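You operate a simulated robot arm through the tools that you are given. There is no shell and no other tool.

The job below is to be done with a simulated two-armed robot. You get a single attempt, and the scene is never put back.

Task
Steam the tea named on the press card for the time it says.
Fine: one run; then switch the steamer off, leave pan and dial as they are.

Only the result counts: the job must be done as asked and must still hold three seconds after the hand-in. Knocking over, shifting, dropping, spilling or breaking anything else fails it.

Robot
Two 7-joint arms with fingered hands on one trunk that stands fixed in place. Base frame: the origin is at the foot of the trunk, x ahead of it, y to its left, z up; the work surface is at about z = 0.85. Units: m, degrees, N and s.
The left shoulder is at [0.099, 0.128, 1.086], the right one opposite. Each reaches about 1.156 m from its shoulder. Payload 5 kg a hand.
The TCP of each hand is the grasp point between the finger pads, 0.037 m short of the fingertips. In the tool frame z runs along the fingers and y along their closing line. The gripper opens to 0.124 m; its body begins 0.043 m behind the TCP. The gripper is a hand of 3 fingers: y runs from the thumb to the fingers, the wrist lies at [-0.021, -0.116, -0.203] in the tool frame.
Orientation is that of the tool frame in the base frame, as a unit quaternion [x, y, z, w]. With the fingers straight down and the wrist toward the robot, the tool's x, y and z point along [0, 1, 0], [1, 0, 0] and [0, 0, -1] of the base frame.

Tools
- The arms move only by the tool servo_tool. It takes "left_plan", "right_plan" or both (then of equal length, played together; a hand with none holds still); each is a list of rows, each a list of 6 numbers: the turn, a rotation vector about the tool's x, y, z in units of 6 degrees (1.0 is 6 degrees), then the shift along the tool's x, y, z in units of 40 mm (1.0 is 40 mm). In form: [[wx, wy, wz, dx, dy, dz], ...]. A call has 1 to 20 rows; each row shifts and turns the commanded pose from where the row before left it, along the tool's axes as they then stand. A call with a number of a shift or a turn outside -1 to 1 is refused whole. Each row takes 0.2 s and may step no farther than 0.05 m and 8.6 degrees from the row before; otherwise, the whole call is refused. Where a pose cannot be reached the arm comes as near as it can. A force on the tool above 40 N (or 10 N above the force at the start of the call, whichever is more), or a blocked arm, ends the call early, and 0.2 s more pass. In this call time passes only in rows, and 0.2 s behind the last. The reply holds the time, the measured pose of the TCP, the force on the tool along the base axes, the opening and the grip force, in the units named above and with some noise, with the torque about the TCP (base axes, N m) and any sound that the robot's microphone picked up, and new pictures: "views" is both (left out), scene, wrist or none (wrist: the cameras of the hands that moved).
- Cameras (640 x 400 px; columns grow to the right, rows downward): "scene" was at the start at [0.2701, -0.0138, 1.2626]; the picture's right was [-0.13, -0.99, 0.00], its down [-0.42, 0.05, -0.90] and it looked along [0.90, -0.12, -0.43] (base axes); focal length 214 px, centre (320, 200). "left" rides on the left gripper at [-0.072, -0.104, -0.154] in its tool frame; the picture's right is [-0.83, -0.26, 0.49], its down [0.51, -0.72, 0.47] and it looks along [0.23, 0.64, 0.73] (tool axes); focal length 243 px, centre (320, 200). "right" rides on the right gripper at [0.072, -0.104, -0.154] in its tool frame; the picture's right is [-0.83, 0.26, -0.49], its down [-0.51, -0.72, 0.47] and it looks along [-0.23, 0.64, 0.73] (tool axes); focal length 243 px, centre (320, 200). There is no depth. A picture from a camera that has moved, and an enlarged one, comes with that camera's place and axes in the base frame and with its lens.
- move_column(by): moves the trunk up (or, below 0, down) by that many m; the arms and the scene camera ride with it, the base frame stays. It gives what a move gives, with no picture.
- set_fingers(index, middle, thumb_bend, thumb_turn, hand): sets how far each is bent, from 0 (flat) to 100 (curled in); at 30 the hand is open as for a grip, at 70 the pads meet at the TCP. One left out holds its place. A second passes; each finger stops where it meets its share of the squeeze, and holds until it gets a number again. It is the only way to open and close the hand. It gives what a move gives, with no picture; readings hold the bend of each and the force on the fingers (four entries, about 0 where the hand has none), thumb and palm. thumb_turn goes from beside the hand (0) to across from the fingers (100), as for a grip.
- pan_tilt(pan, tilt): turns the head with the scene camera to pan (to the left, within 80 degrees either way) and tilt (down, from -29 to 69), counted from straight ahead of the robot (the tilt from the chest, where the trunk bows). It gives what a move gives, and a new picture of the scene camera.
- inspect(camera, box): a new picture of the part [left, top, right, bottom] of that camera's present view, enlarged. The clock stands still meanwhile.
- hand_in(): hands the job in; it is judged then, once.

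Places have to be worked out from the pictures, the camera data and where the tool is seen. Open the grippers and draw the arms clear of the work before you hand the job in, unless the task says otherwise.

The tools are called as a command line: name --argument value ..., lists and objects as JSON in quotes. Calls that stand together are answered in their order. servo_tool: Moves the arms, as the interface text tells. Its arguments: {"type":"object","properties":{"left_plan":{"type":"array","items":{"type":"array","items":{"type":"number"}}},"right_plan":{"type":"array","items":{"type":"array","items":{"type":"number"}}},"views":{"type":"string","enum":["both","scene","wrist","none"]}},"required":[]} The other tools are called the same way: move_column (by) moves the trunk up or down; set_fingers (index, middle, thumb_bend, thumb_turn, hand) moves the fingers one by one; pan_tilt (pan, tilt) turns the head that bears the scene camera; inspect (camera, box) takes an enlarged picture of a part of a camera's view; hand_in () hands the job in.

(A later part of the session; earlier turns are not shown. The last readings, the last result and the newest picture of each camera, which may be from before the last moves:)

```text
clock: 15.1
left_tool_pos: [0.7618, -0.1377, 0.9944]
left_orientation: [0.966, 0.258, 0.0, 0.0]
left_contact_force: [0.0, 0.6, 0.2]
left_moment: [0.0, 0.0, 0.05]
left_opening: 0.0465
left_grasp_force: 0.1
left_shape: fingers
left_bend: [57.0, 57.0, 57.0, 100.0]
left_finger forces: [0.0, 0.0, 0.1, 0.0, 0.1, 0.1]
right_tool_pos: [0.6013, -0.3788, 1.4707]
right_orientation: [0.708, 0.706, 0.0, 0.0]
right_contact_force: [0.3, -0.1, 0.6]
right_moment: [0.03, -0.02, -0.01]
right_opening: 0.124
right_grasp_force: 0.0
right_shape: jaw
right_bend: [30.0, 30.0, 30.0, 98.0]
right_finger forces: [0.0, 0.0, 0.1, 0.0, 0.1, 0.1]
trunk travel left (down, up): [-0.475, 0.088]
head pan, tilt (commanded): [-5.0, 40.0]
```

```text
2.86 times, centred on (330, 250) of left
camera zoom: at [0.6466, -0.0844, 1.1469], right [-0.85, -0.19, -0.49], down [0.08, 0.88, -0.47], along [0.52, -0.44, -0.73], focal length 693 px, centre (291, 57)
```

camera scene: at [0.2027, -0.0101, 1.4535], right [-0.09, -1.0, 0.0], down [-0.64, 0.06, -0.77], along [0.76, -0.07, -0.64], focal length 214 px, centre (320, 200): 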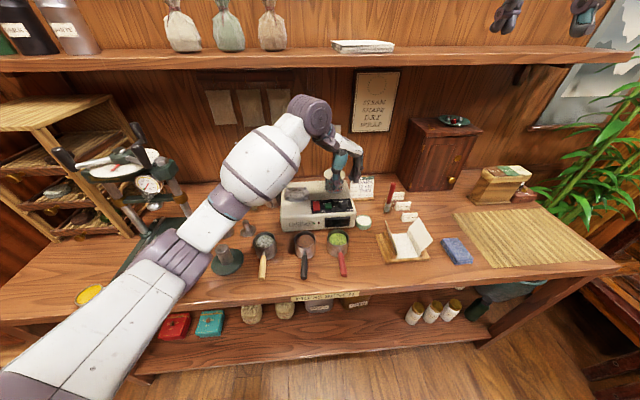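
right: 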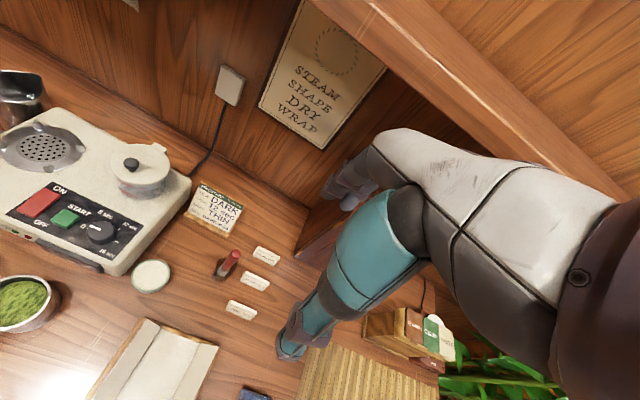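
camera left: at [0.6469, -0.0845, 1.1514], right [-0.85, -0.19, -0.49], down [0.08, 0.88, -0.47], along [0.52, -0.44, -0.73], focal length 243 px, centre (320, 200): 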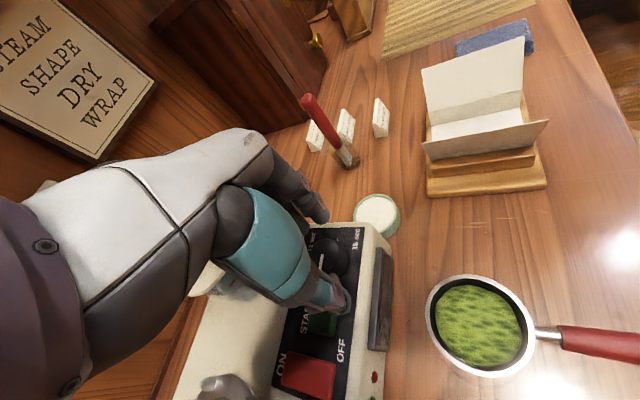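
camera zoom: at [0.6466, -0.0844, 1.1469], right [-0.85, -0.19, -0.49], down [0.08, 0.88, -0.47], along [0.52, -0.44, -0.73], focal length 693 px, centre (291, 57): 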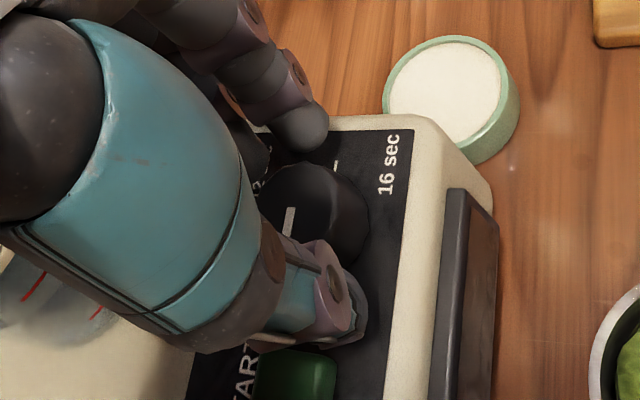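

No contact yet at 46 mm opening. I keep closing until the fingers meet the knob.

set_fingers --hand "left" --index 66 --middle 66 --thumb_bend 66

inspect --camera "scene" --box '[310, 170, 370, 220]'

inspect --camera "left" --box '[260, 180, 400, 320]'

```text
clock: 16.1
left_tool_pos: [0.7625, -0.1382, 0.9934]
left_orientation: [0.966, 0.259, 0.0, 0.0]
left_contact_force: [1.3, -3.8, 0.8]
left_moment: [-0.14, -0.06, 0.01]
left_opening: 0.0305
left_grasp_force: 6.8
left_shape: fingers
left_bend: [62.0, 64.0, 63.0, 100.0]
left_finger forces: [4.1, 3.7, 0.1, 0.1, 4.4, 0.0]
right_tool_pos: [0.6027, -0.3807, 1.4695]
right_orientation: [0.708, 0.706, 0.0, 0.001]
right_contact_force: [-0.9, 0.6, 0.8]
right_moment: [-0.03, -0.04, -0.01]
right_opening: 0.1238
right_grasp_force: 0.1
right_shape: jaw
right_bend: [30.0, 30.0, 30.0, 98.0]
right_finger forces: [0.1, 0.0, 0.0, 0.0, 0.0, 0.1]
trunk travel left (down, up): [-0.475, 0.088]
head pan, tilt (commanded): [-5.0, 40.0]
```

```text
8.00 times, centred on (340, 195) of scene
camera zoom: at [0.2017, -0.0099, 1.4537], right [-0.09, -1.0, 0.0], down [-0.64, 0.06, -0.77], along [0.76, -0.07, -0.64], focal length 1716 px, centre (160, 240)
```

zoom: 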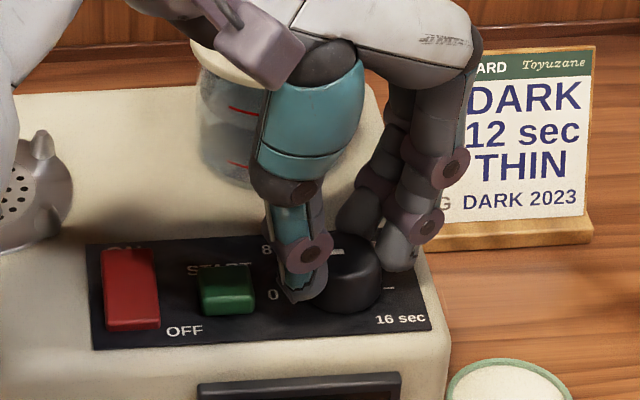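

```text
2.86 times, centred on (330, 250) of left
camera zoom: at [0.6468, -0.0848, 1.1469], right [-0.85, -0.19, -0.49], down [0.08, 0.88, -0.47], along [0.52, -0.44, -0.73], focal length 693 px, centre (291, 57)
```

zoom: 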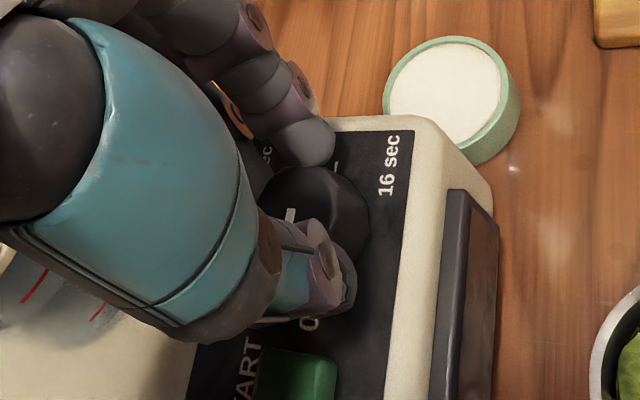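

Three-point contact with ~4 N per finger and the hand centred. I rotate 30° clockwise (about the tool z) and check whether the pointer follows.

servo_tool --left_plan '[[0, 0, 1, 0, 0, 0], [0, 0, 1, 0, 0, 0], [0, 0, 1, 0, 0, 0], [0, 0, 1, 0, 0, 0], [0, 0, 1, 0, 0, 0]]' --views "none"

inspect --camera "scene" --box '[310, 170, 370, 220]'

inspect --camera "left" --box '[240, 180, 380, 320]'

```text
clock: 17.3
left_tool_pos: [0.762, -0.1373, 0.9942]
left_orientation: [1.0, -0.002, 0.0, 0.0]
left_contact_force: [1.6, -0.6, -0.4]
left_moment: [-0.03, -0.03, 0.01]
left_opening: 0.0303
left_grasp_force: 5.6
left_shape: fingers
left_bend: [63.0, 64.0, 63.0, 100.0]
left_finger forces: [2.9, 3.2, 0.0, 0.1, 5.4, 0.0]
right_tool_pos: [0.6008, -0.3805, 1.4702]
right_orientation: [0.708, 0.707, -0.001, 0.0]
right_contact_force: [-0.1, 0.2, -0.9]
right_moment: [0.0, -0.02, 0.03]
right_opening: 0.1238
right_grasp_force: 0.1
right_shape: jaw
right_bend: [30.0, 30.0, 30.0, 98.0]
right_finger forces: [0.1, 0.0, 0.0, 0.1, 0.0, 0.0]
trunk travel left (down, up): [-0.475, 0.088]
head pan, tilt (commanded): [-5.0, 40.0]
```

```text
8.00 times, centred on (340, 195) of scene
camera zoom: at [0.2019, -0.01, 1.4537], right [-0.09, -1.0, 0.0], down [-0.64, 0.06, -0.77], along [0.76, -0.07, -0.64], focal length 1716 px, centre (160, 240)
```

zoom: 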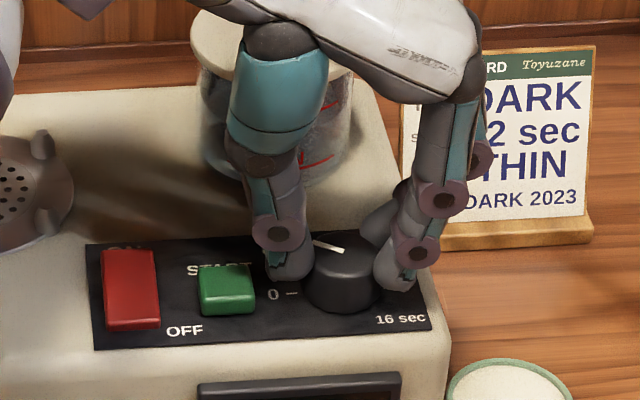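

```text
2.86 times, centred on (310, 250) of left
camera zoom: at [0.6893, -0.034, 1.1471], right [-0.83, 0.26, -0.49], down [0.51, 0.72, -0.47], along [0.23, -0.64, -0.73], focal length 693 px, centre (349, 57)
```

zoom: 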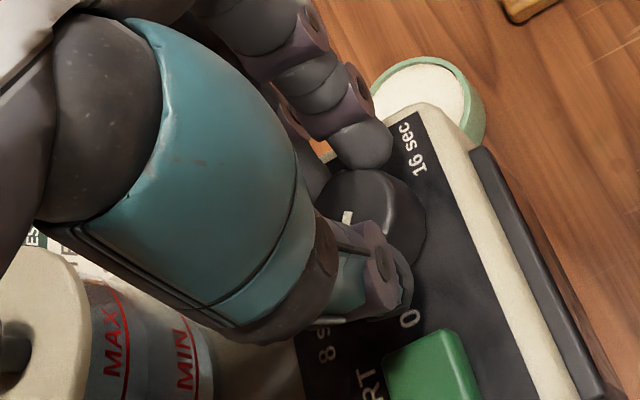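

The knob follows: the pointer has turned about 30°. I turn another 30°.

servo_tool --left_plan '[[0, 0, 1, 0, 0, 0], [0, 0, 1, 0, 0, 0], [0, 0, 1, 0, 0, 0], [0, 0, 1, 0, 0, 0], [0, 0, 1, 0, 0, 0]]' --views "none"

inspect --camera "scene" --box '[310, 170, 370, 220]'

inspect --camera "left" --box '[240, 180, 400, 340]'

inspect --camera "scene" --box '[160, 60, 400, 260]'

```text
clock: 18.5
left_tool_pos: [0.7618, -0.1378, 0.9943]
left_orientation: [0.966, -0.259, -0.001, 0.0]
left_contact_force: [1.3, 3.1, -0.7]
left_moment: [0.1, -0.03, 0.03]
left_opening: 0.03
left_grasp_force: 5.1
left_shape: fingers
left_bend: [63.0, 65.0, 62.0, 100.0]
left_finger forces: [2.5, 1.8, 0.0, 0.1, 6.2, 0.1]
right_tool_pos: [0.6021, -0.3807, 1.469]
right_orientation: [0.708, 0.706, 0.0, 0.001]
right_contact_force: [-0.7, -0.1, -0.3]
right_moment: [0.03, 0.02, -0.01]
right_opening: 0.1239
right_grasp_force: 0.0
right_shape: jaw
right_bend: [30.0, 30.0, 30.0, 98.0]
right_finger forces: [0.0, 0.0, 0.0, 0.1, 0.0, 0.1]
trunk travel left (down, up): [-0.475, 0.088]
head pan, tilt (commanded): [-5.0, 40.0]
```

```text
8.00 times, centred on (340, 195) of scene
camera zoom: at [0.2021, -0.0097, 1.4536], right [-0.09, -1.0, 0.0], down [-0.64, 0.06, -0.77], along [0.76, -0.07, -0.64], focal length 1716 px, centre (160, 240)
```

zoom: 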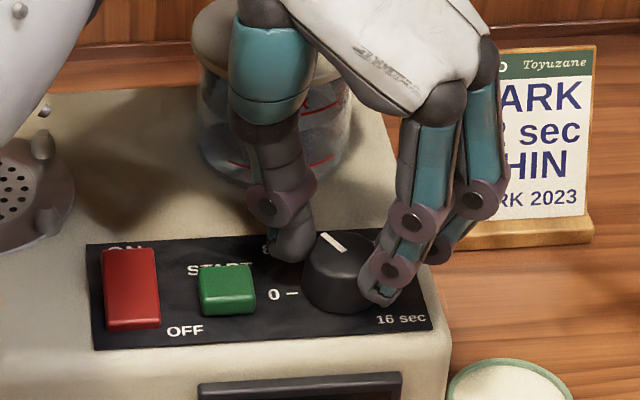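

```text
2.50 times, centred on (320, 260) of left
camera zoom: at [0.7514, -0.0119, 1.1476], right [-0.59, 0.64, -0.49], down [0.8, 0.37, -0.47], along [-0.12, -0.67, -0.73], focal length 606 px, centre (320, 50)
```

zoom: 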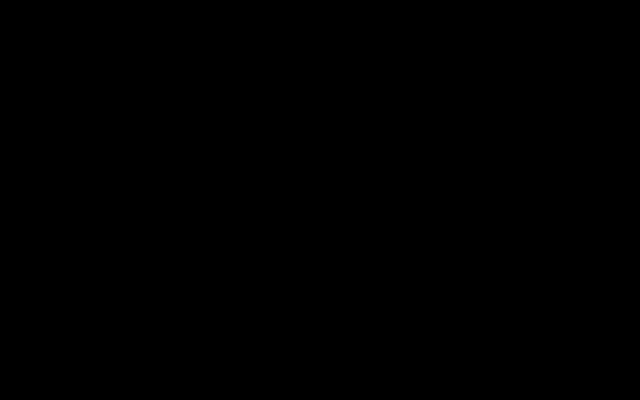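

```text
2.00 times, centred on (280, 160) of scene
camera zoom: at [0.2021, -0.0097, 1.4536], right [-0.09, -1.0, 0.0], down [-0.64, 0.06, -0.77], along [0.76, -0.07, -0.64], focal length 429 px, centre (400, 280)
```

zoom: 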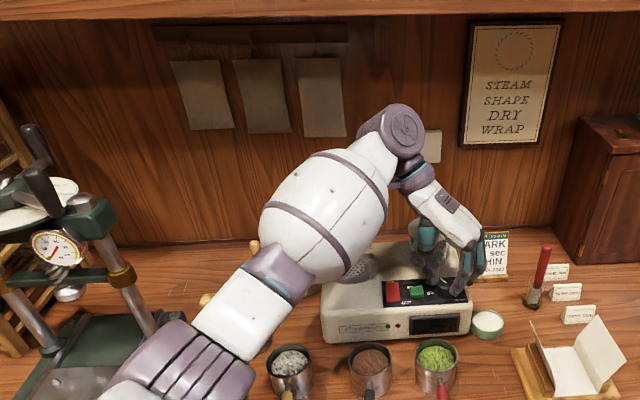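

The pointer is now at about the 8 sec mark (60° turned). I open the fingers slightly, rotate the hand back 60°, and regrasp.

set_fingers --hand "left" --index 54 --middle 54 --thumb_bend 54

servo_tool --left_plan '[[0, 0, -1, 0, 0, 0], [0, 0, -1, 0, 0, 0], [0, 0, -1, 0, 0, 0], [0, 0, -1, 0, 0, 0], [0, 0, -1, 0, 0, 0], [0, 0, -1, 0, 0, 0], [0, 0, -1, 0, 0, 0], [0, 0, -1, 0, 0, 0], [0, 0, -1, 0, 0, 0], [0, 0, -1, 0, 0, 0]]' --views "wrist"

inspect --camera "scene" --box '[310, 170, 370, 220]'

```text
clock: 19.5
left_tool_pos: [0.7623, -0.1382, 0.9943]
left_orientation: [0.966, -0.259, 0.0, 0.0]
left_contact_force: [0.4, 0.5, -0.3]
left_moment: [0.01, 0.0, -0.03]
left_opening: 0.0545
left_grasp_force: 0.1
left_shape: fingers
left_bend: [54.0, 54.0, 54.0, 100.0]
left_finger forces: [0.0, 0.1, 0.0, 0.0, 0.0, 0.1]
right_tool_pos: [0.6004, -0.3798, 1.4689]
right_orientation: [0.708, 0.707, 0.0, 0.0]
right_contact_force: [0.0, 0.4, -1.0]
right_moment: [-0.01, -0.02, 0.0]
right_opening: 0.1238
right_grasp_force: 0.1
right_shape: jaw
right_bend: [30.0, 30.0, 30.0, 98.0]
right_finger forces: [0.0, 0.0, 0.0, 0.0, 0.0, 0.0]
trunk travel left (down, up): [-0.475, 0.088]
head pan, tilt (commanded): [-5.0, 40.0]
```

```text
clock: 21.7
left_tool_pos: [0.7621, -0.1381, 0.9951]
left_orientation: [0.966, 0.259, 0.001, 0.0]
left_contact_force: [0.0, 0.6, 1.4]
left_moment: [0.0, -0.02, -0.01]
left_opening: 0.0547
left_grasp_force: 0.1
left_shape: fingers
left_bend: [54.0, 54.0, 54.0, 100.0]
left_finger forces: [0.1, 0.0, 0.1, 0.1, 0.0, 0.0]
right_tool_pos: [0.6018, -0.3801, 1.4698]
right_orientation: [0.708, 0.706, 0.001, 0.0]
right_contact_force: [-0.3, 0.5, -0.9]
right_moment: [0.01, -0.01, 0.02]
right_opening: 0.1238
right_grasp_force: 0.1
right_shape: jaw
right_bend: [30.0, 30.0, 30.0, 98.0]
right_finger forces: [0.0, 0.0, 0.0, 0.0, 0.0, 0.0]
trunk travel left (down, up): [-0.475, 0.088]
head pan, tilt (commanded): [-5.0, 40.0]
camera left: at [0.6466, -0.0847, 1.1479], right [-0.85, -0.19, -0.49], down [0.08, 0.88, -0.47], along [0.52, -0.44, -0.73], focal length 243 px, centre (320, 200)
```

left: 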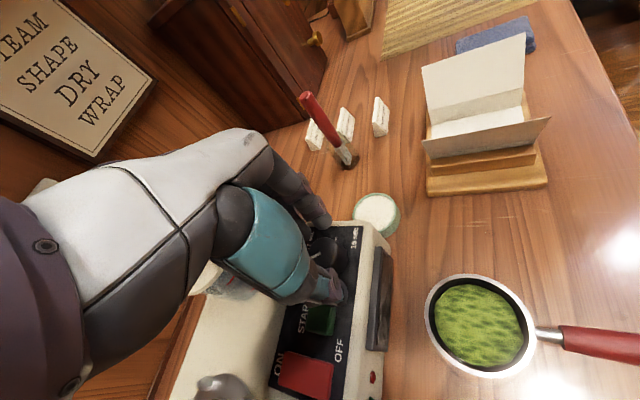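

```text
8.00 times, centred on (340, 195) of scene
camera zoom: at [0.2012, -0.0095, 1.4538], right [-0.09, -1.0, 0.0], down [-0.64, 0.06, -0.77], along [0.76, -0.07, -0.64], focal length 1716 px, centre (160, 240)
```

zoom: 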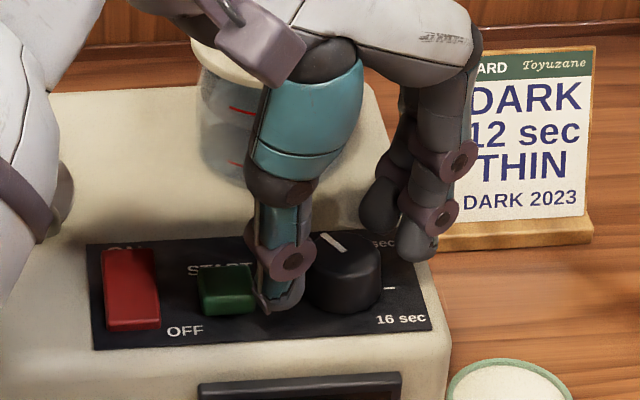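

The pointer stayed put near 8 sec. I regrasp and turn another 60° clockwise.

set_fingers --hand "left" --index 66 --middle 66 --thumb_bend 66

inspect --camera "scene" --box '[310, 170, 370, 220]'

servo_tool --left_plan '[[0, 0, 1, 0, 0, 0], [0, 0, 1, 0, 0, 0], [0, 0, 1, 0, 0, 0], [0, 0, 1, 0, 0, 0], [0, 0, 1, 0, 0, 0], [0, 0, 1, 0, 0, 0], [0, 0, 1, 0, 0, 0], [0, 0, 1, 0, 0, 0], [0, 0, 1, 0, 0, 0], [0, 0, 1, 0, 0, 0]]' --views "none"

inspect --camera "scene" --box '[310, 170, 370, 220]'

```text
clock: 22.7
left_tool_pos: [0.7617, -0.1383, 0.9931]
left_orientation: [0.966, 0.259, 0.0, 0.0]
left_contact_force: [2.0, -2.3, 1.3]
left_moment: [-0.07, -0.05, 0.01]
left_opening: 0.0301
left_grasp_force: 5.6
left_shape: fingers
left_bend: [62.0, 64.0, 63.0, 100.0]
left_finger forces: [3.7, 3.7, 0.0, 0.1, 4.0, 0.0]
right_tool_pos: [0.6029, -0.3805, 1.4696]
right_orientation: [0.708, 0.707, 0.0, 0.0]
right_contact_force: [-0.5, 1.0, 1.1]
right_moment: [0.0, 0.02, 0.01]
right_opening: 0.1239
right_grasp_force: 0.1
right_shape: jaw
right_bend: [30.0, 30.0, 30.0, 98.0]
right_finger forces: [0.0, 0.0, 0.0, 0.0, 0.1, 0.1]
trunk travel left (down, up): [-0.475, 0.088]
head pan, tilt (commanded): [-5.0, 40.0]
```

```text
8.00 times, centred on (340, 195) of scene
camera zoom: at [0.2017, -0.0098, 1.4537], right [-0.09, -1.0, 0.0], down [-0.64, 0.06, -0.77], along [0.76, -0.07, -0.64], focal length 1716 px, centre (160, 240)
```

zoom: 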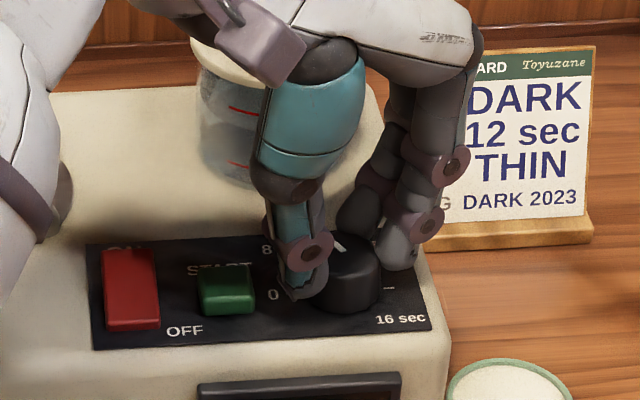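

```text
clock: 24.9
left_tool_pos: [0.7624, -0.1368, 0.9932]
left_orientation: [0.965, -0.26, 0.001, -0.001]
left_contact_force: [3.1, 1.8, 3.7]
left_moment: [0.04, -0.15, -0.01]
left_opening: 0.0296
left_grasp_force: 6.4
left_shape: fingers
left_bend: [64.0, 64.0, 62.0, 100.0]
left_finger forces: [2.4, 2.8, 0.0, 0.1, 7.4, 0.0]
right_tool_pos: [0.6001, -0.3804, 1.4696]
right_orientation: [0.708, 0.707, 0.0, 0.0]
right_contact_force: [0.0, -0.4, -0.4]
right_moment: [0.04, -0.01, -0.02]
right_opening: 0.1238
right_grasp_force: 0.0
right_shape: jaw
right_bend: [30.0, 30.0, 30.0, 98.0]
right_finger forces: [0.0, 0.0, 0.0, 0.1, 0.0, 0.1]
trunk travel left (down, up): [-0.475, 0.088]
head pan, tilt (commanded): [-5.0, 40.0]
```

```text
8.00 times, centred on (340, 195) of scene
camera zoom: at [0.2016, -0.0097, 1.4538], right [-0.09, -1.0, 0.0], down [-0.64, 0.06, -0.77], along [0.76, -0.07, -0.64], focal length 1716 px, centre (160, 240)
```

zoom: 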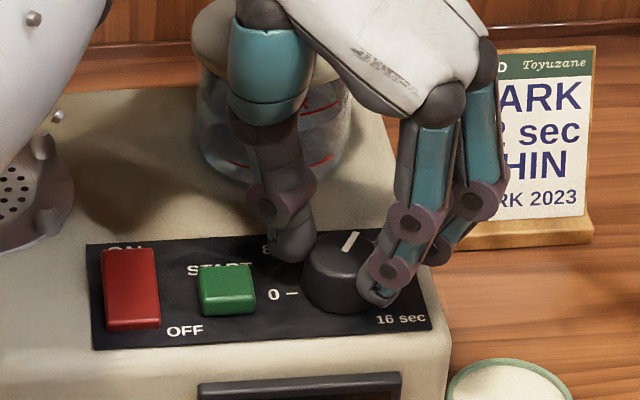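

The pointer now leans about 30° right of straight ahead, where the 12 sec mark is. I release, and lift straight up to check with a clear view.

set_fingers --hand "left" --index 52 --middle 52 --thumb_bend 52

servo_tool --left_plan '[[0, 0, 0, 0, 0, -0.5], [0, 0, 0, 0, 0, -0.9], [0, 0, 0, 0, 0, -0.9], [0, 0, 0, 0, 0, -0.9]]' --views "scene"

inspect --camera "scene" --box '[320, 180, 368, 216]'

inspect --camera "right" --box '[0, 0, 640, 400]'

```text
clock: 25.9
left_tool_pos: [0.7627, -0.1376, 0.9931]
left_orientation: [0.966, -0.259, 0.0, -0.001]
left_contact_force: [-0.3, -1.0, 0.4]
left_moment: [0.0, 0.0, -0.03]
left_opening: 0.0608
left_grasp_force: 0.0
left_shape: fingers
left_bend: [52.0, 52.0, 52.0, 100.0]
left_finger forces: [0.1, 0.0, 0.0, 0.1, 0.1, 0.0]
right_tool_pos: [0.6006, -0.3804, 1.4687]
right_orientation: [0.708, 0.707, 0.001, 0.0]
right_contact_force: [-1.8, -0.4, 0.4]
right_moment: [0.0, -0.04, 0.04]
right_opening: 0.1239
right_grasp_force: 0.0
right_shape: jaw
right_bend: [30.0, 30.0, 30.0, 98.0]
right_finger forces: [0.1, 0.0, 0.0, 0.0, 0.1, 0.1]
trunk travel left (down, up): [-0.475, 0.088]
head pan, tilt (commanded): [-5.0, 40.0]
```

```text
clock: 26.9
left_tool_pos: [0.7601, -0.1377, 1.1222]
left_orientation: [0.966, -0.258, 0.0, 0.0]
left_contact_force: [-0.7, -0.2, -1.1]
left_moment: [0.03, -0.05, -0.01]
left_opening: 0.0607
left_grasp_force: 0.1
left_shape: fingers
left_bend: [52.0, 52.0, 52.0, 100.0]
left_finger forces: [0.0, 0.1, 0.0, 0.0, 0.1, 0.0]
right_tool_pos: [0.6003, -0.3805, 1.4705]
right_orientation: [0.708, 0.706, 0.001, 0.001]
right_contact_force: [-0.8, 0.3, 0.1]
right_moment: [-0.03, 0.01, 0.02]
right_opening: 0.1237
right_grasp_force: 0.0
right_shape: jaw
right_bend: [30.0, 30.0, 30.0, 98.0]
right_finger forces: [0.0, 0.0, 0.1, 0.0, 0.1, 0.1]
trunk travel left (down, up): [-0.475, 0.088]
head pan, tilt (commanded): [-5.0, 40.0]
camera scene: at [0.2005, -0.0098, 1.4539], right [-0.09, -1.0, 0.0], down [-0.64, 0.06, -0.77], along [0.76, -0.07, -0.64], focal length 214 px, centre (320, 200)
```

scene: 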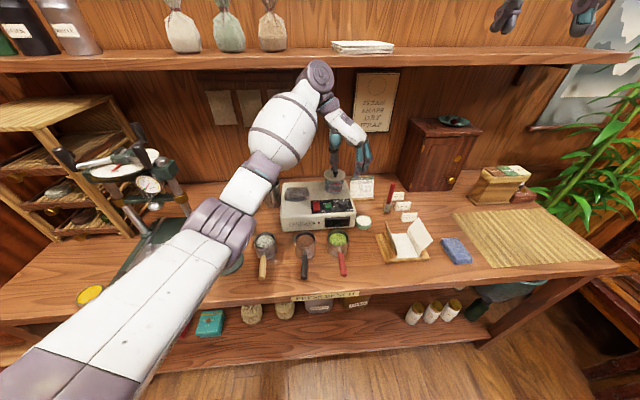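

```text
11.11 times, centred on (344, 198) of scene
camera zoom: at [0.2005, -0.0098, 1.4539], right [-0.09, -1.0, 0.0], down [-0.64, 0.06, -0.77], along [0.76, -0.07, -0.64], focal length 2383 px, centre (53, 222)
```

zoom: 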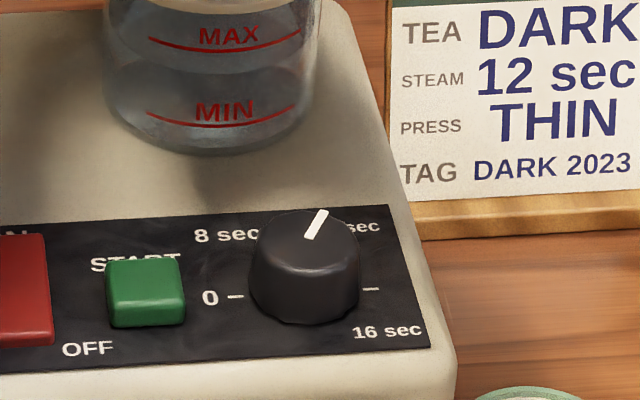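

```text
1.00 times, centred on (320, 200) of right (not enlarged: the box is as wide or as high as the picture)
camera zoom: at [0.4964, -0.3078, 1.6243], right [0.26, -0.83, 0.49], down [-0.72, -0.51, -0.47], along [0.64, -0.23, -0.73], focal length 243 px, centre (320, 200)
```

zoom: 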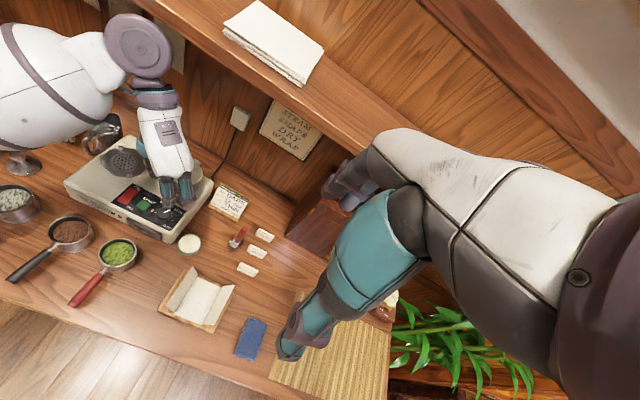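

The pointer measures ~30° right of straight ahead, i.e. on the 12 sec mark. Next is the pan: black handle from (0.60,0.002) to (0.525,0.007), z≈0.897. I rotate the left hand to square with the handle and move above it.

servo_tool --left_plan '[[0, 0, -1, 0, 0, 0], [0, 0, -1, 0, 0, 0], [0, 0, -1, 0, 0, 0], [0, 0, -1, 0, 0, 0], [0, 0, -1, 0, 0, 0], [0, 0, 0, -0.796, -0.59, 0.433], [0, 0, 0, -0.796, -0.59, 0.433], [0, 0, 0, -0.796, -0.59, 0.433], [0, 0, 0, -0.796, -0.59, 0.433], [0, 0, 0, -0.796, -0.59, 0.433], [0, 0, 0, -0.796, -0.59, 0.433]]' --views "both"

```text
clock: 29.3
left_tool_pos: [0.5677, 0.0062, 1.0187]
left_orientation: [1.0, 0.0, -0.001, 0.001]
left_contact_force: [-0.8, 0.4, 0.5]
left_moment: [0.01, -0.02, 0.06]
left_opening: 0.061
left_grasp_force: 0.1
left_shape: fingers
left_bend: [52.0, 52.0, 52.0, 100.0]
left_finger forces: [0.1, 0.1, 0.0, 0.1, 0.0, 0.0]
right_tool_pos: [0.6005, -0.3797, 1.4705]
right_orientation: [0.708, 0.707, 0.0, 0.002]
right_contact_force: [-1.0, 0.2, 0.2]
right_moment: [-0.07, -0.06, 0.0]
right_opening: 0.1237
right_grasp_force: 0.0
right_shape: jaw
right_bend: [30.0, 30.0, 30.0, 98.0]
right_finger forces: [0.1, 0.0, 0.1, 0.0, 0.0, 0.1]
trunk travel left (down, up): [-0.475, 0.088]
head pan, tilt (commanded): [-5.0, 40.0]
camera scene: at [0.2002, -0.0081, 1.454], right [-0.09, -1.0, 0.0], down [-0.64, 0.06, -0.77], along [0.76, -0.07, -0.64], focal length 214 px, centre (320, 200)
camera left: at [0.4953, 0.1102, 1.1716], right [-0.83, 0.26, -0.49], down [0.51, 0.72, -0.47], along [0.23, -0.64, -0.73], focal length 243 px, centre (320, 200)
```

scene: 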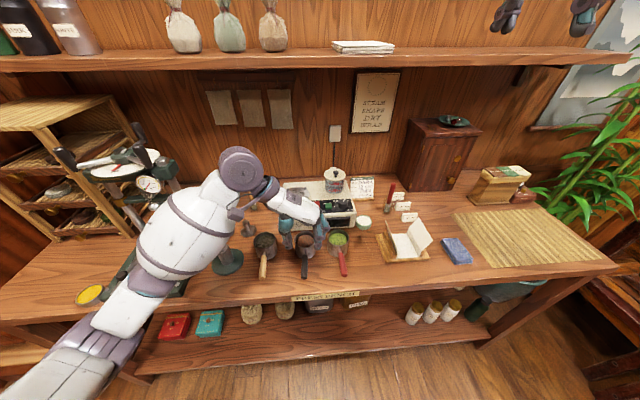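
left: 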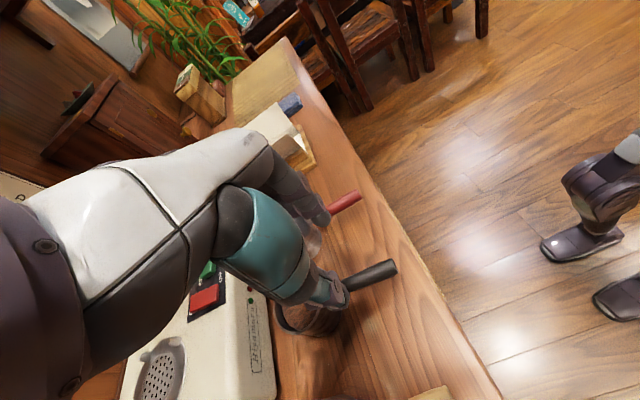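

The elbow will drop as I lower, so I use the remaining trunk travel to keep it clear of the press: raise 0.08 m more.

move_column --by 0.08

servo_tool --left_plan '[[0, 0, 0, 0, 0, 0.9], [0, 0, 0, 0, 0, 0.9], [0, 0, 0, 0, 0, 0.9]]' --views "both"

inspect --camera "scene" --box '[230, 190, 370, 300]'

```text
clock: 30.5
left_tool_pos: [0.5709, 0.0031, 1.0948]
left_orientation: [1.0, 0.0, -0.003, 0.0]
left_contact_force: [-0.5, -0.6, -0.9]
left_moment: [-0.01, -0.01, 0.01]
left_opening: 0.0609
left_grasp_force: 0.0
left_shape: fingers
left_bend: [52.0, 52.0, 52.0, 100.0]
left_finger forces: [0.0, 0.1, 0.0, 0.1, 0.1, 0.0]
right_tool_pos: [0.6032, -0.3794, 1.5478]
right_orientation: [0.708, 0.707, -0.001, 0.0]
right_contact_force: [0.4, 0.7, -0.3]
right_moment: [0.0, 0.03, 0.0]
right_opening: 0.1237
right_grasp_force: 0.0
right_shape: jaw
right_bend: [30.0, 30.0, 30.0, 98.0]
right_finger forces: [0.1, 0.0, 0.0, 0.0, 0.1, 0.0]
trunk travel left (down, up): [-0.555, 0.008]
head pan, tilt (commanded): [-5.0, 40.0]
```

```text
clock: 31.3
left_tool_pos: [0.5724, 0.0024, 0.989]
left_orientation: [1.0, 0.0, -0.001, 0.0]
left_contact_force: [1.1, 0.3, -0.4]
left_moment: [0.03, -0.01, 0.02]
left_opening: 0.0606
left_grasp_force: 0.0
left_shape: fingers
left_bend: [52.0, 52.0, 52.0, 100.0]
left_finger forces: [0.1, 0.1, 0.0, 0.1, 0.1, 0.1]
right_tool_pos: [0.6029, -0.3802, 1.5493]
right_orientation: [0.708, 0.706, -0.001, -0.001]
right_contact_force: [-0.7, 0.3, 0.2]
right_moment: [0.0, 0.01, 0.03]
right_opening: 0.1236
right_grasp_force: 0.0
right_shape: jaw
right_bend: [30.0, 30.0, 30.0, 98.0]
right_finger forces: [0.1, 0.0, 0.0, 0.0, 0.0, 0.0]
trunk travel left (down, up): [-0.555, 0.008]
head pan, tilt (commanded): [-5.0, 40.0]
camera scene: at [0.1265, -0.0096, 1.5511], right [-0.09, -1.0, 0.0], down [-0.64, 0.06, -0.77], along [0.76, -0.07, -0.64], focal length 214 px, centre (320, 200)
camera left: at [0.4995, 0.1064, 1.1432], right [-0.83, 0.26, -0.49], down [0.51, 0.72, -0.47], along [0.23, -0.64, -0.73], focal length 243 px, centre (320, 200)
```

scene: 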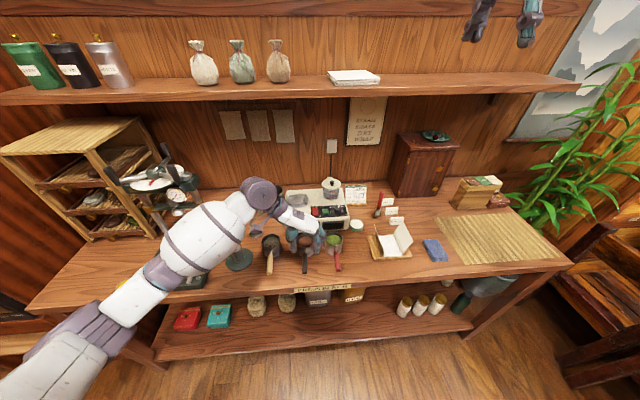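
left: 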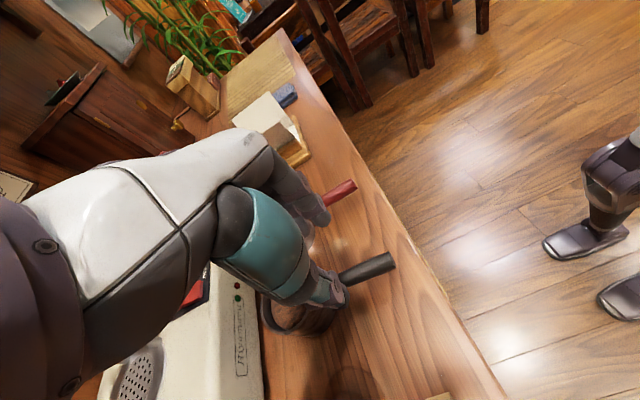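

```text
3.64 times, centred on (300, 245) of scene
camera zoom: at [0.1265, -0.0096, 1.5511], right [-0.09, -1.0, 0.0], down [-0.64, 0.06, -0.77], along [0.76, -0.07, -0.64], focal length 780 px, centre (393, 36)
```

zoom: 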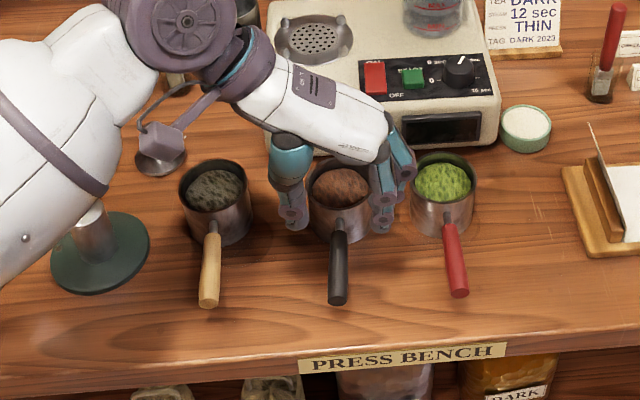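

Everything is lined up: thumb left of the black handle, fingers right, clear of the neighbours. I lower to handle height (TCP z ≈ 0.90).

servo_tool --left_plan '[[0, 0, 0, 0, 0, 0.75], [0, 0, 0, 0, 0, 0.75], [0, 0, 0, 0, 0, 0.7]]' --views "both"

inspect --camera "scene" --box '[230, 190, 370, 300]'

inspect --camera "left" --box '[240, 160, 440, 360]'

```text
clock: 32.1
left_tool_pos: [0.5707, 0.0031, 0.9033]
left_orientation: [1.0, -0.001, 0.0, 0.001]
left_contact_force: [0.2, 0.5, 0.7]
left_moment: [-0.01, -0.01, 0.02]
left_opening: 0.0609
left_grasp_force: 0.1
left_shape: fingers
left_bend: [52.0, 52.0, 52.0, 100.0]
left_finger forces: [0.1, 0.0, 0.0, 0.0, 0.1, 0.0]
right_tool_pos: [0.6012, -0.3808, 1.5499]
right_orientation: [0.707, 0.707, 0.0, 0.0]
right_contact_force: [0.9, 0.0, 0.0]
right_moment: [-0.04, -0.02, 0.01]
right_opening: 0.124
right_grasp_force: 0.0
right_shape: jaw
right_bend: [30.0, 30.0, 30.0, 98.0]
right_finger forces: [0.1, 0.1, 0.1, 0.0, 0.1, 0.1]
trunk travel left (down, up): [-0.555, 0.008]
head pan, tilt (commanded): [-5.0, 40.0]
camera scene: at [0.125, -0.0095, 1.5513], right [-0.09, -1.0, 0.0], down [-0.64, 0.06, -0.77], along [0.76, -0.07, -0.64], focal length 214 px, centre (320, 200)
camera left: at [0.4985, 0.1062, 1.0568], right [-0.83, 0.26, -0.49], down [0.51, 0.72, -0.47], along [0.23, -0.64, -0.73], focal length 243 px, centre (320, 200)
```

scene: 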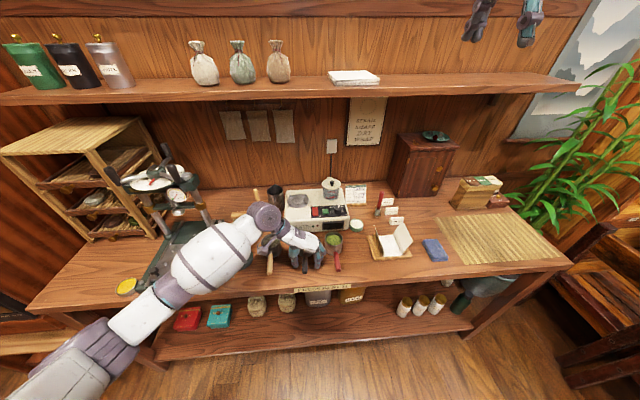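
left: 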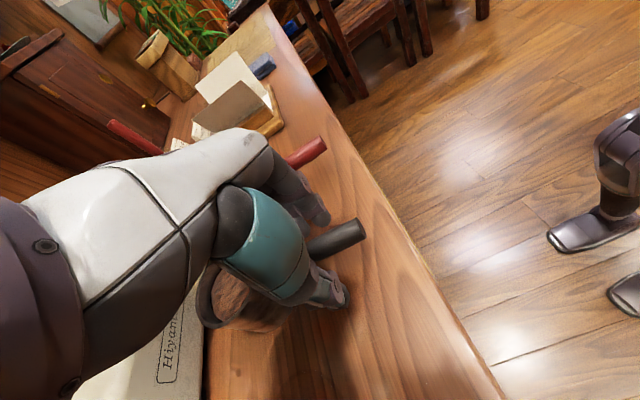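

```text
3.64 times, centred on (300, 245) of scene
camera zoom: at [0.125, -0.0095, 1.5513], right [-0.09, -1.0, 0.0], down [-0.64, 0.06, -0.77], along [0.76, -0.07, -0.64], focal length 780 px, centre (393, 36)
```

zoom: 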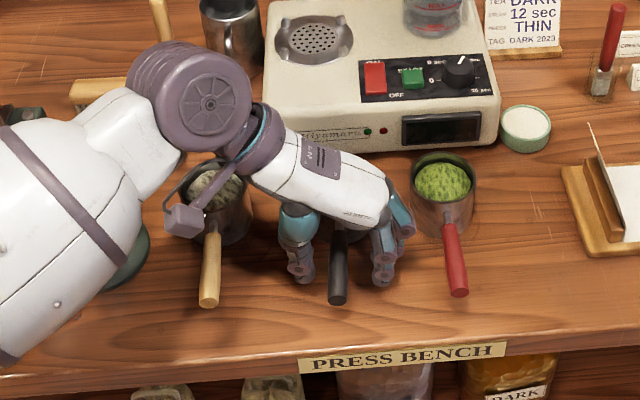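

```text
2.00 times, centred on (340, 260) of left
camera zoom: at [0.4985, 0.1062, 1.0568], right [-0.83, 0.26, -0.49], down [0.51, 0.72, -0.47], along [0.23, -0.64, -0.73], focal length 485 px, centre (280, 80)
```

zoom: 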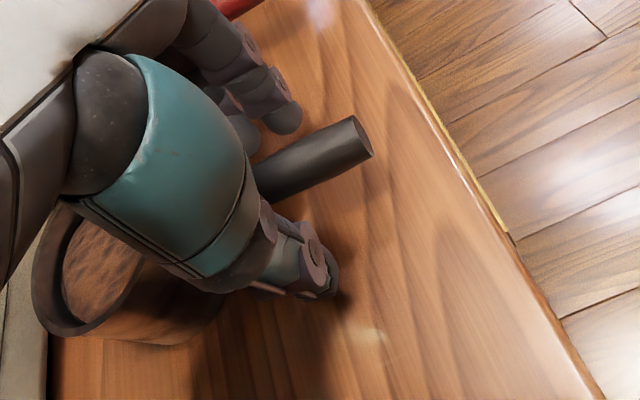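

The handle sits between the thumb and fingers. I lower 4 mm and close on it.

servo_tool --left_plan '[[0, 0, 0, 0, 0, 0.1]]' --views "none"

set_fingers --hand "left" --index 66 --middle 66 --thumb_bend 66

inspect --camera "left" --box '[240, 160, 440, 360]'

inspect --camera "scene" --box '[280, 220, 350, 280]'

```text
clock: 32.5
left_tool_pos: [0.5708, 0.0022, 0.8992]
left_orientation: [1.0, -0.001, 0.0, 0.001]
left_contact_force: [0.2, 0.0, 0.5]
left_moment: [-0.01, 0.03, -0.02]
left_opening: 0.061
left_grasp_force: 0.1
left_shape: fingers
left_bend: [52.0, 52.0, 52.0, 100.0]
left_finger forces: [0.0, 0.0, 0.0, 0.0, 0.0, 0.0]
right_tool_pos: [0.6023, -0.3808, 1.5493]
right_orientation: [0.708, 0.707, 0.0, 0.0]
right_contact_force: [0.3, -0.8, -0.2]
right_moment: [0.01, 0.0, 0.0]
right_opening: 0.1238
right_grasp_force: 0.1
right_shape: jaw
right_bend: [30.0, 30.0, 30.0, 98.0]
right_finger forces: [0.1, 0.1, 0.2, 0.1, 0.1, 0.0]
trunk travel left (down, up): [-0.555, 0.008]
head pan, tilt (commanded): [-5.0, 40.0]
```

```text
clock: 33.5
left_tool_pos: [0.5708, 0.003, 0.8984]
left_orientation: [1.0, 0.0, 0.0, 0.0]
left_contact_force: [1.5, 0.6, -0.1]
left_moment: [-0.01, -0.01, -0.01]
left_opening: 0.0197
left_grasp_force: 0.4
left_shape: fingers
left_bend: [66.0, 66.0, 66.0, 100.0]
left_finger forces: [0.0, 0.0, 0.1, 0.0, 0.3, 0.1]
right_tool_pos: [0.6024, -0.3805, 1.5504]
right_orientation: [0.708, 0.706, 0.0, 0.0]
right_contact_force: [0.1, -0.1, -0.2]
right_moment: [-0.02, -0.01, 0.01]
right_opening: 0.1237
right_grasp_force: 0.1
right_shape: jaw
right_bend: [30.0, 30.0, 30.0, 98.0]
right_finger forces: [0.0, 0.0, 0.0, 0.0, 0.1, 0.0]
trunk travel left (down, up): [-0.555, 0.008]
head pan, tilt (commanded): [-5.0, 40.0]
```

```text
2.00 times, centred on (340, 260) of left
camera zoom: at [0.4986, 0.1063, 1.0525], right [-0.83, 0.26, -0.49], down [0.51, 0.72, -0.47], along [0.23, -0.64, -0.73], focal length 485 px, centre (280, 80)
```

zoom: 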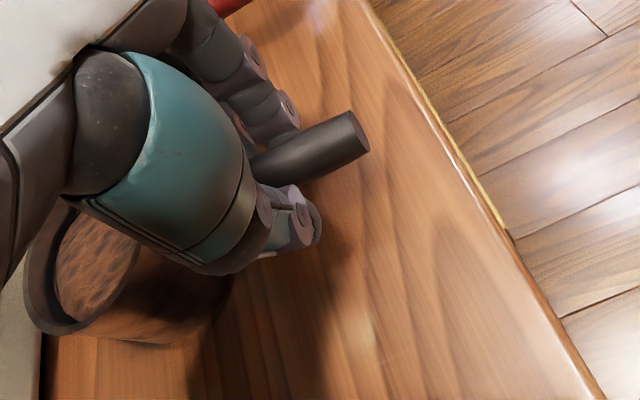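

```text
6.67 times, centred on (315, 250) of scene
camera zoom: at [0.1252, -0.0094, 1.5513], right [-0.09, -1.0, 0.0], down [-0.64, 0.06, -0.77], along [0.76, -0.07, -0.64], focal length 1430 px, centre (353, -133)
```

zoom: 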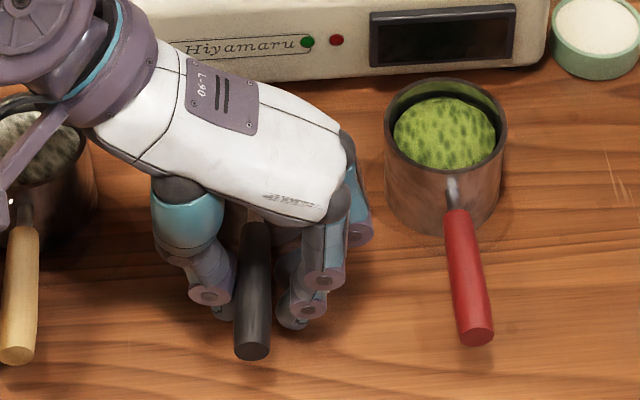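

Just touching at 20 mm opening, nicely centred. I close further to firm the grip.

set_fingers --hand "left" --index 82 --middle 82 --thumb_bend 82

```text
clock: 34.5
left_tool_pos: [0.5725, 0.0022, 0.8998]
left_orientation: [1.0, -0.001, 0.0, 0.001]
left_contact_force: [1.0, -0.9, -2.3]
left_moment: [0.02, 0.02, 0.01]
left_opening: 0.0
left_grasp_force: 0.0
left_shape: fingers
left_bend: [75.0, 81.0, 75.0, 100.0]
left_finger forces: [0.1, 0.0, 0.0, 0.1, 0.0, 0.0]
right_tool_pos: [0.6014, -0.382, 1.5495]
right_orientation: [0.707, 0.707, 0.0, -0.001]
right_contact_force: [-0.5, 0.1, 0.2]
right_moment: [-0.01, 0.01, 0.0]
right_opening: 0.1237
right_grasp_force: 0.1
right_shape: jaw
right_bend: [30.0, 30.0, 30.0, 98.0]
right_finger forces: [0.1, 0.1, 0.0, 0.0, 0.0, 0.0]
trunk travel left (down, up): [-0.555, 0.008]
head pan, tilt (commanded): [-5.0, 40.0]
```

The fingers closed fully with no force — something slipped. I look before moving.

inspect --camera "left" --box '[240, 160, 440, 360]'

inspect --camera "scene" --box '[280, 220, 350, 280]'

inspect --camera "scene" --box '[230, 170, 390, 290]'

```text
2.00 times, centred on (340, 260) of left
camera zoom: at [0.4987, 0.1062, 1.0524], right [-0.83, 0.26, -0.49], down [0.51, 0.72, -0.47], along [0.23, -0.64, -0.73], focal length 485 px, centre (280, 80)
```

zoom: 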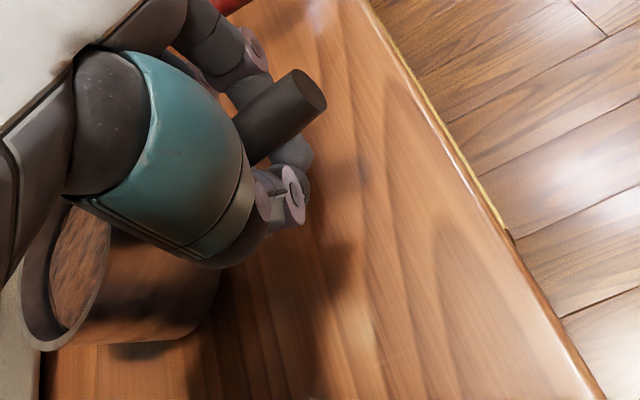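

```text
6.67 times, centred on (315, 250) of scene
camera zoom: at [0.1254, -0.0095, 1.5513], right [-0.09, -1.0, 0.0], down [-0.64, 0.06, -0.77], along [0.76, -0.07, -0.64], focal length 1430 px, centre (353, -133)
```

zoom: 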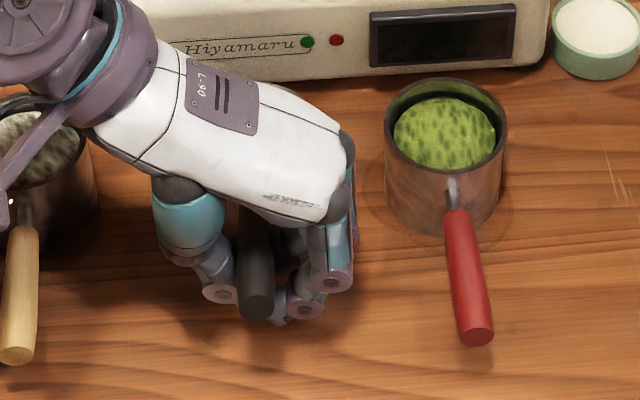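

```text
3.33 times, centred on (310, 230) of scene
camera zoom: at [0.1254, -0.0095, 1.5513], right [-0.09, -1.0, 0.0], down [-0.64, 0.06, -0.77], along [0.76, -0.07, -0.64], focal length 715 px, centre (353, 100)
```

zoom: 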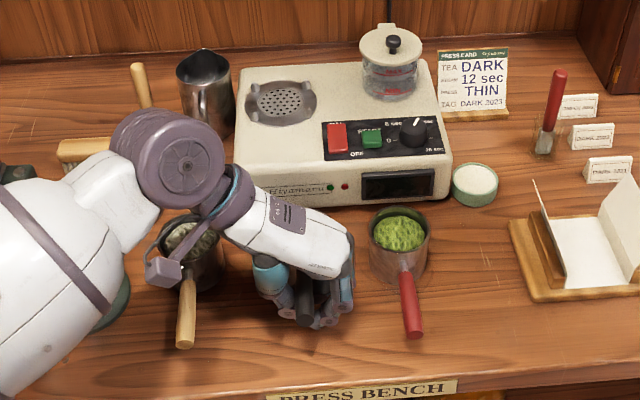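

The fingers curled under the handle and lifted it, tilting the pan about 9–10° on its far edge; nothing appears spilled. I'll undo this gently: lower the hand ~10 mm, then open the fingers in small steps.

servo_tool --left_plan '[[0, 0, 0, 0, 0, 0.08], [0, 0, 0, 0, 0, 0.08], [0, 0, 0, 0, 0, 0.08]]' --views "wrist"

inspect --camera "left" --box '[200, 160, 440, 360]'

```text
clock: 35.3
left_tool_pos: [0.5706, 0.0027, 0.8891]
left_orientation: [1.0, -0.001, 0.0, 0.0]
left_contact_force: [-1.4, -0.5, -1.3]
left_moment: [0.03, 0.01, 0.01]
left_opening: 0.0001
left_grasp_force: 0.0
left_shape: fingers
left_bend: [75.0, 81.0, 75.0, 100.0]
left_finger forces: [0.0, 0.1, 0.1, 0.1, 0.0, 0.0]
right_tool_pos: [0.6006, -0.3804, 1.5502]
right_orientation: [0.708, 0.706, 0.0, 0.001]
right_contact_force: [0.8, -0.1, -0.5]
right_moment: [-0.04, 0.0, -0.02]
right_opening: 0.1237
right_grasp_force: 0.0
right_shape: jaw
right_bend: [30.0, 30.0, 30.0, 98.0]
right_finger forces: [0.1, 0.0, 0.0, 0.1, 0.0, 0.1]
trunk travel left (down, up): [-0.555, 0.008]
head pan, tilt (commanded): [-5.0, 40.0]
camera left: at [0.4983, 0.1068, 1.0421], right [-0.83, 0.26, -0.49], down [0.51, 0.72, -0.47], along [0.23, -0.64, -0.73], focal length 243 px, centre (320, 200)
```

left: 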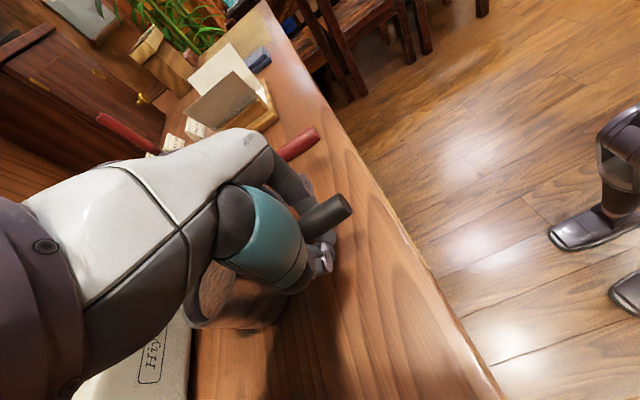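

```text
2.00 times, centred on (320, 260) of left
camera zoom: at [0.4983, 0.1068, 1.0421], right [-0.83, 0.26, -0.49], down [0.51, 0.72, -0.47], along [0.23, -0.64, -0.73], focal length 485 px, centre (320, 80)
```

zoom: 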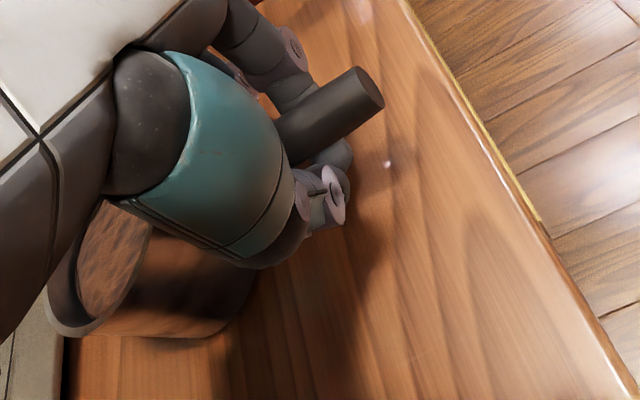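

The pan is coming back level. I lower another 6 mm and then open slightly in steps.

servo_tool --left_plan '[[0, 0, 0, 0, 0, 0.08], [0, 0, 0, 0, 0, 0.08]]' --views "none"

inspect --camera "left" --box '[200, 160, 440, 360]'

```text
clock: 35.9
left_tool_pos: [0.571, 0.0038, 0.886]
left_orientation: [1.0, 0.0, 0.002, 0.001]
left_contact_force: [-0.5, 4.6, 13.8]
left_moment: [0.28, 0.11, -0.05]
left_opening: 0.0
left_grasp_force: 0.0
left_shape: fingers
left_bend: [75.0, 81.0, 75.0, 100.0]
left_finger forces: [0.0, 0.0, 0.0, 0.0, 0.0, 0.1]
right_tool_pos: [0.5988, -0.3803, 1.5526]
right_orientation: [0.708, 0.706, 0.002, 0.001]
right_contact_force: [0.1, 0.1, 0.2]
right_moment: [0.01, -0.03, -0.03]
right_opening: 0.1237
right_grasp_force: 0.1
right_shape: jaw
right_bend: [30.0, 30.0, 30.0, 98.0]
right_finger forces: [0.0, 0.1, 0.0, 0.0, 0.0, 0.0]
trunk travel left (down, up): [-0.555, 0.008]
head pan, tilt (commanded): [-5.0, 40.0]
```

```text
2.00 times, centred on (320, 260) of left
camera zoom: at [0.4969, 0.1076, 1.0387], right [-0.83, 0.26, -0.5], down [0.51, 0.72, -0.47], along [0.24, -0.64, -0.73], focal length 485 px, centre (320, 80)
```

zoom: 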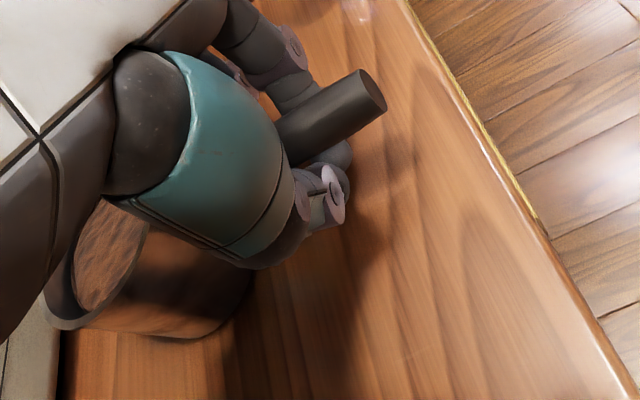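

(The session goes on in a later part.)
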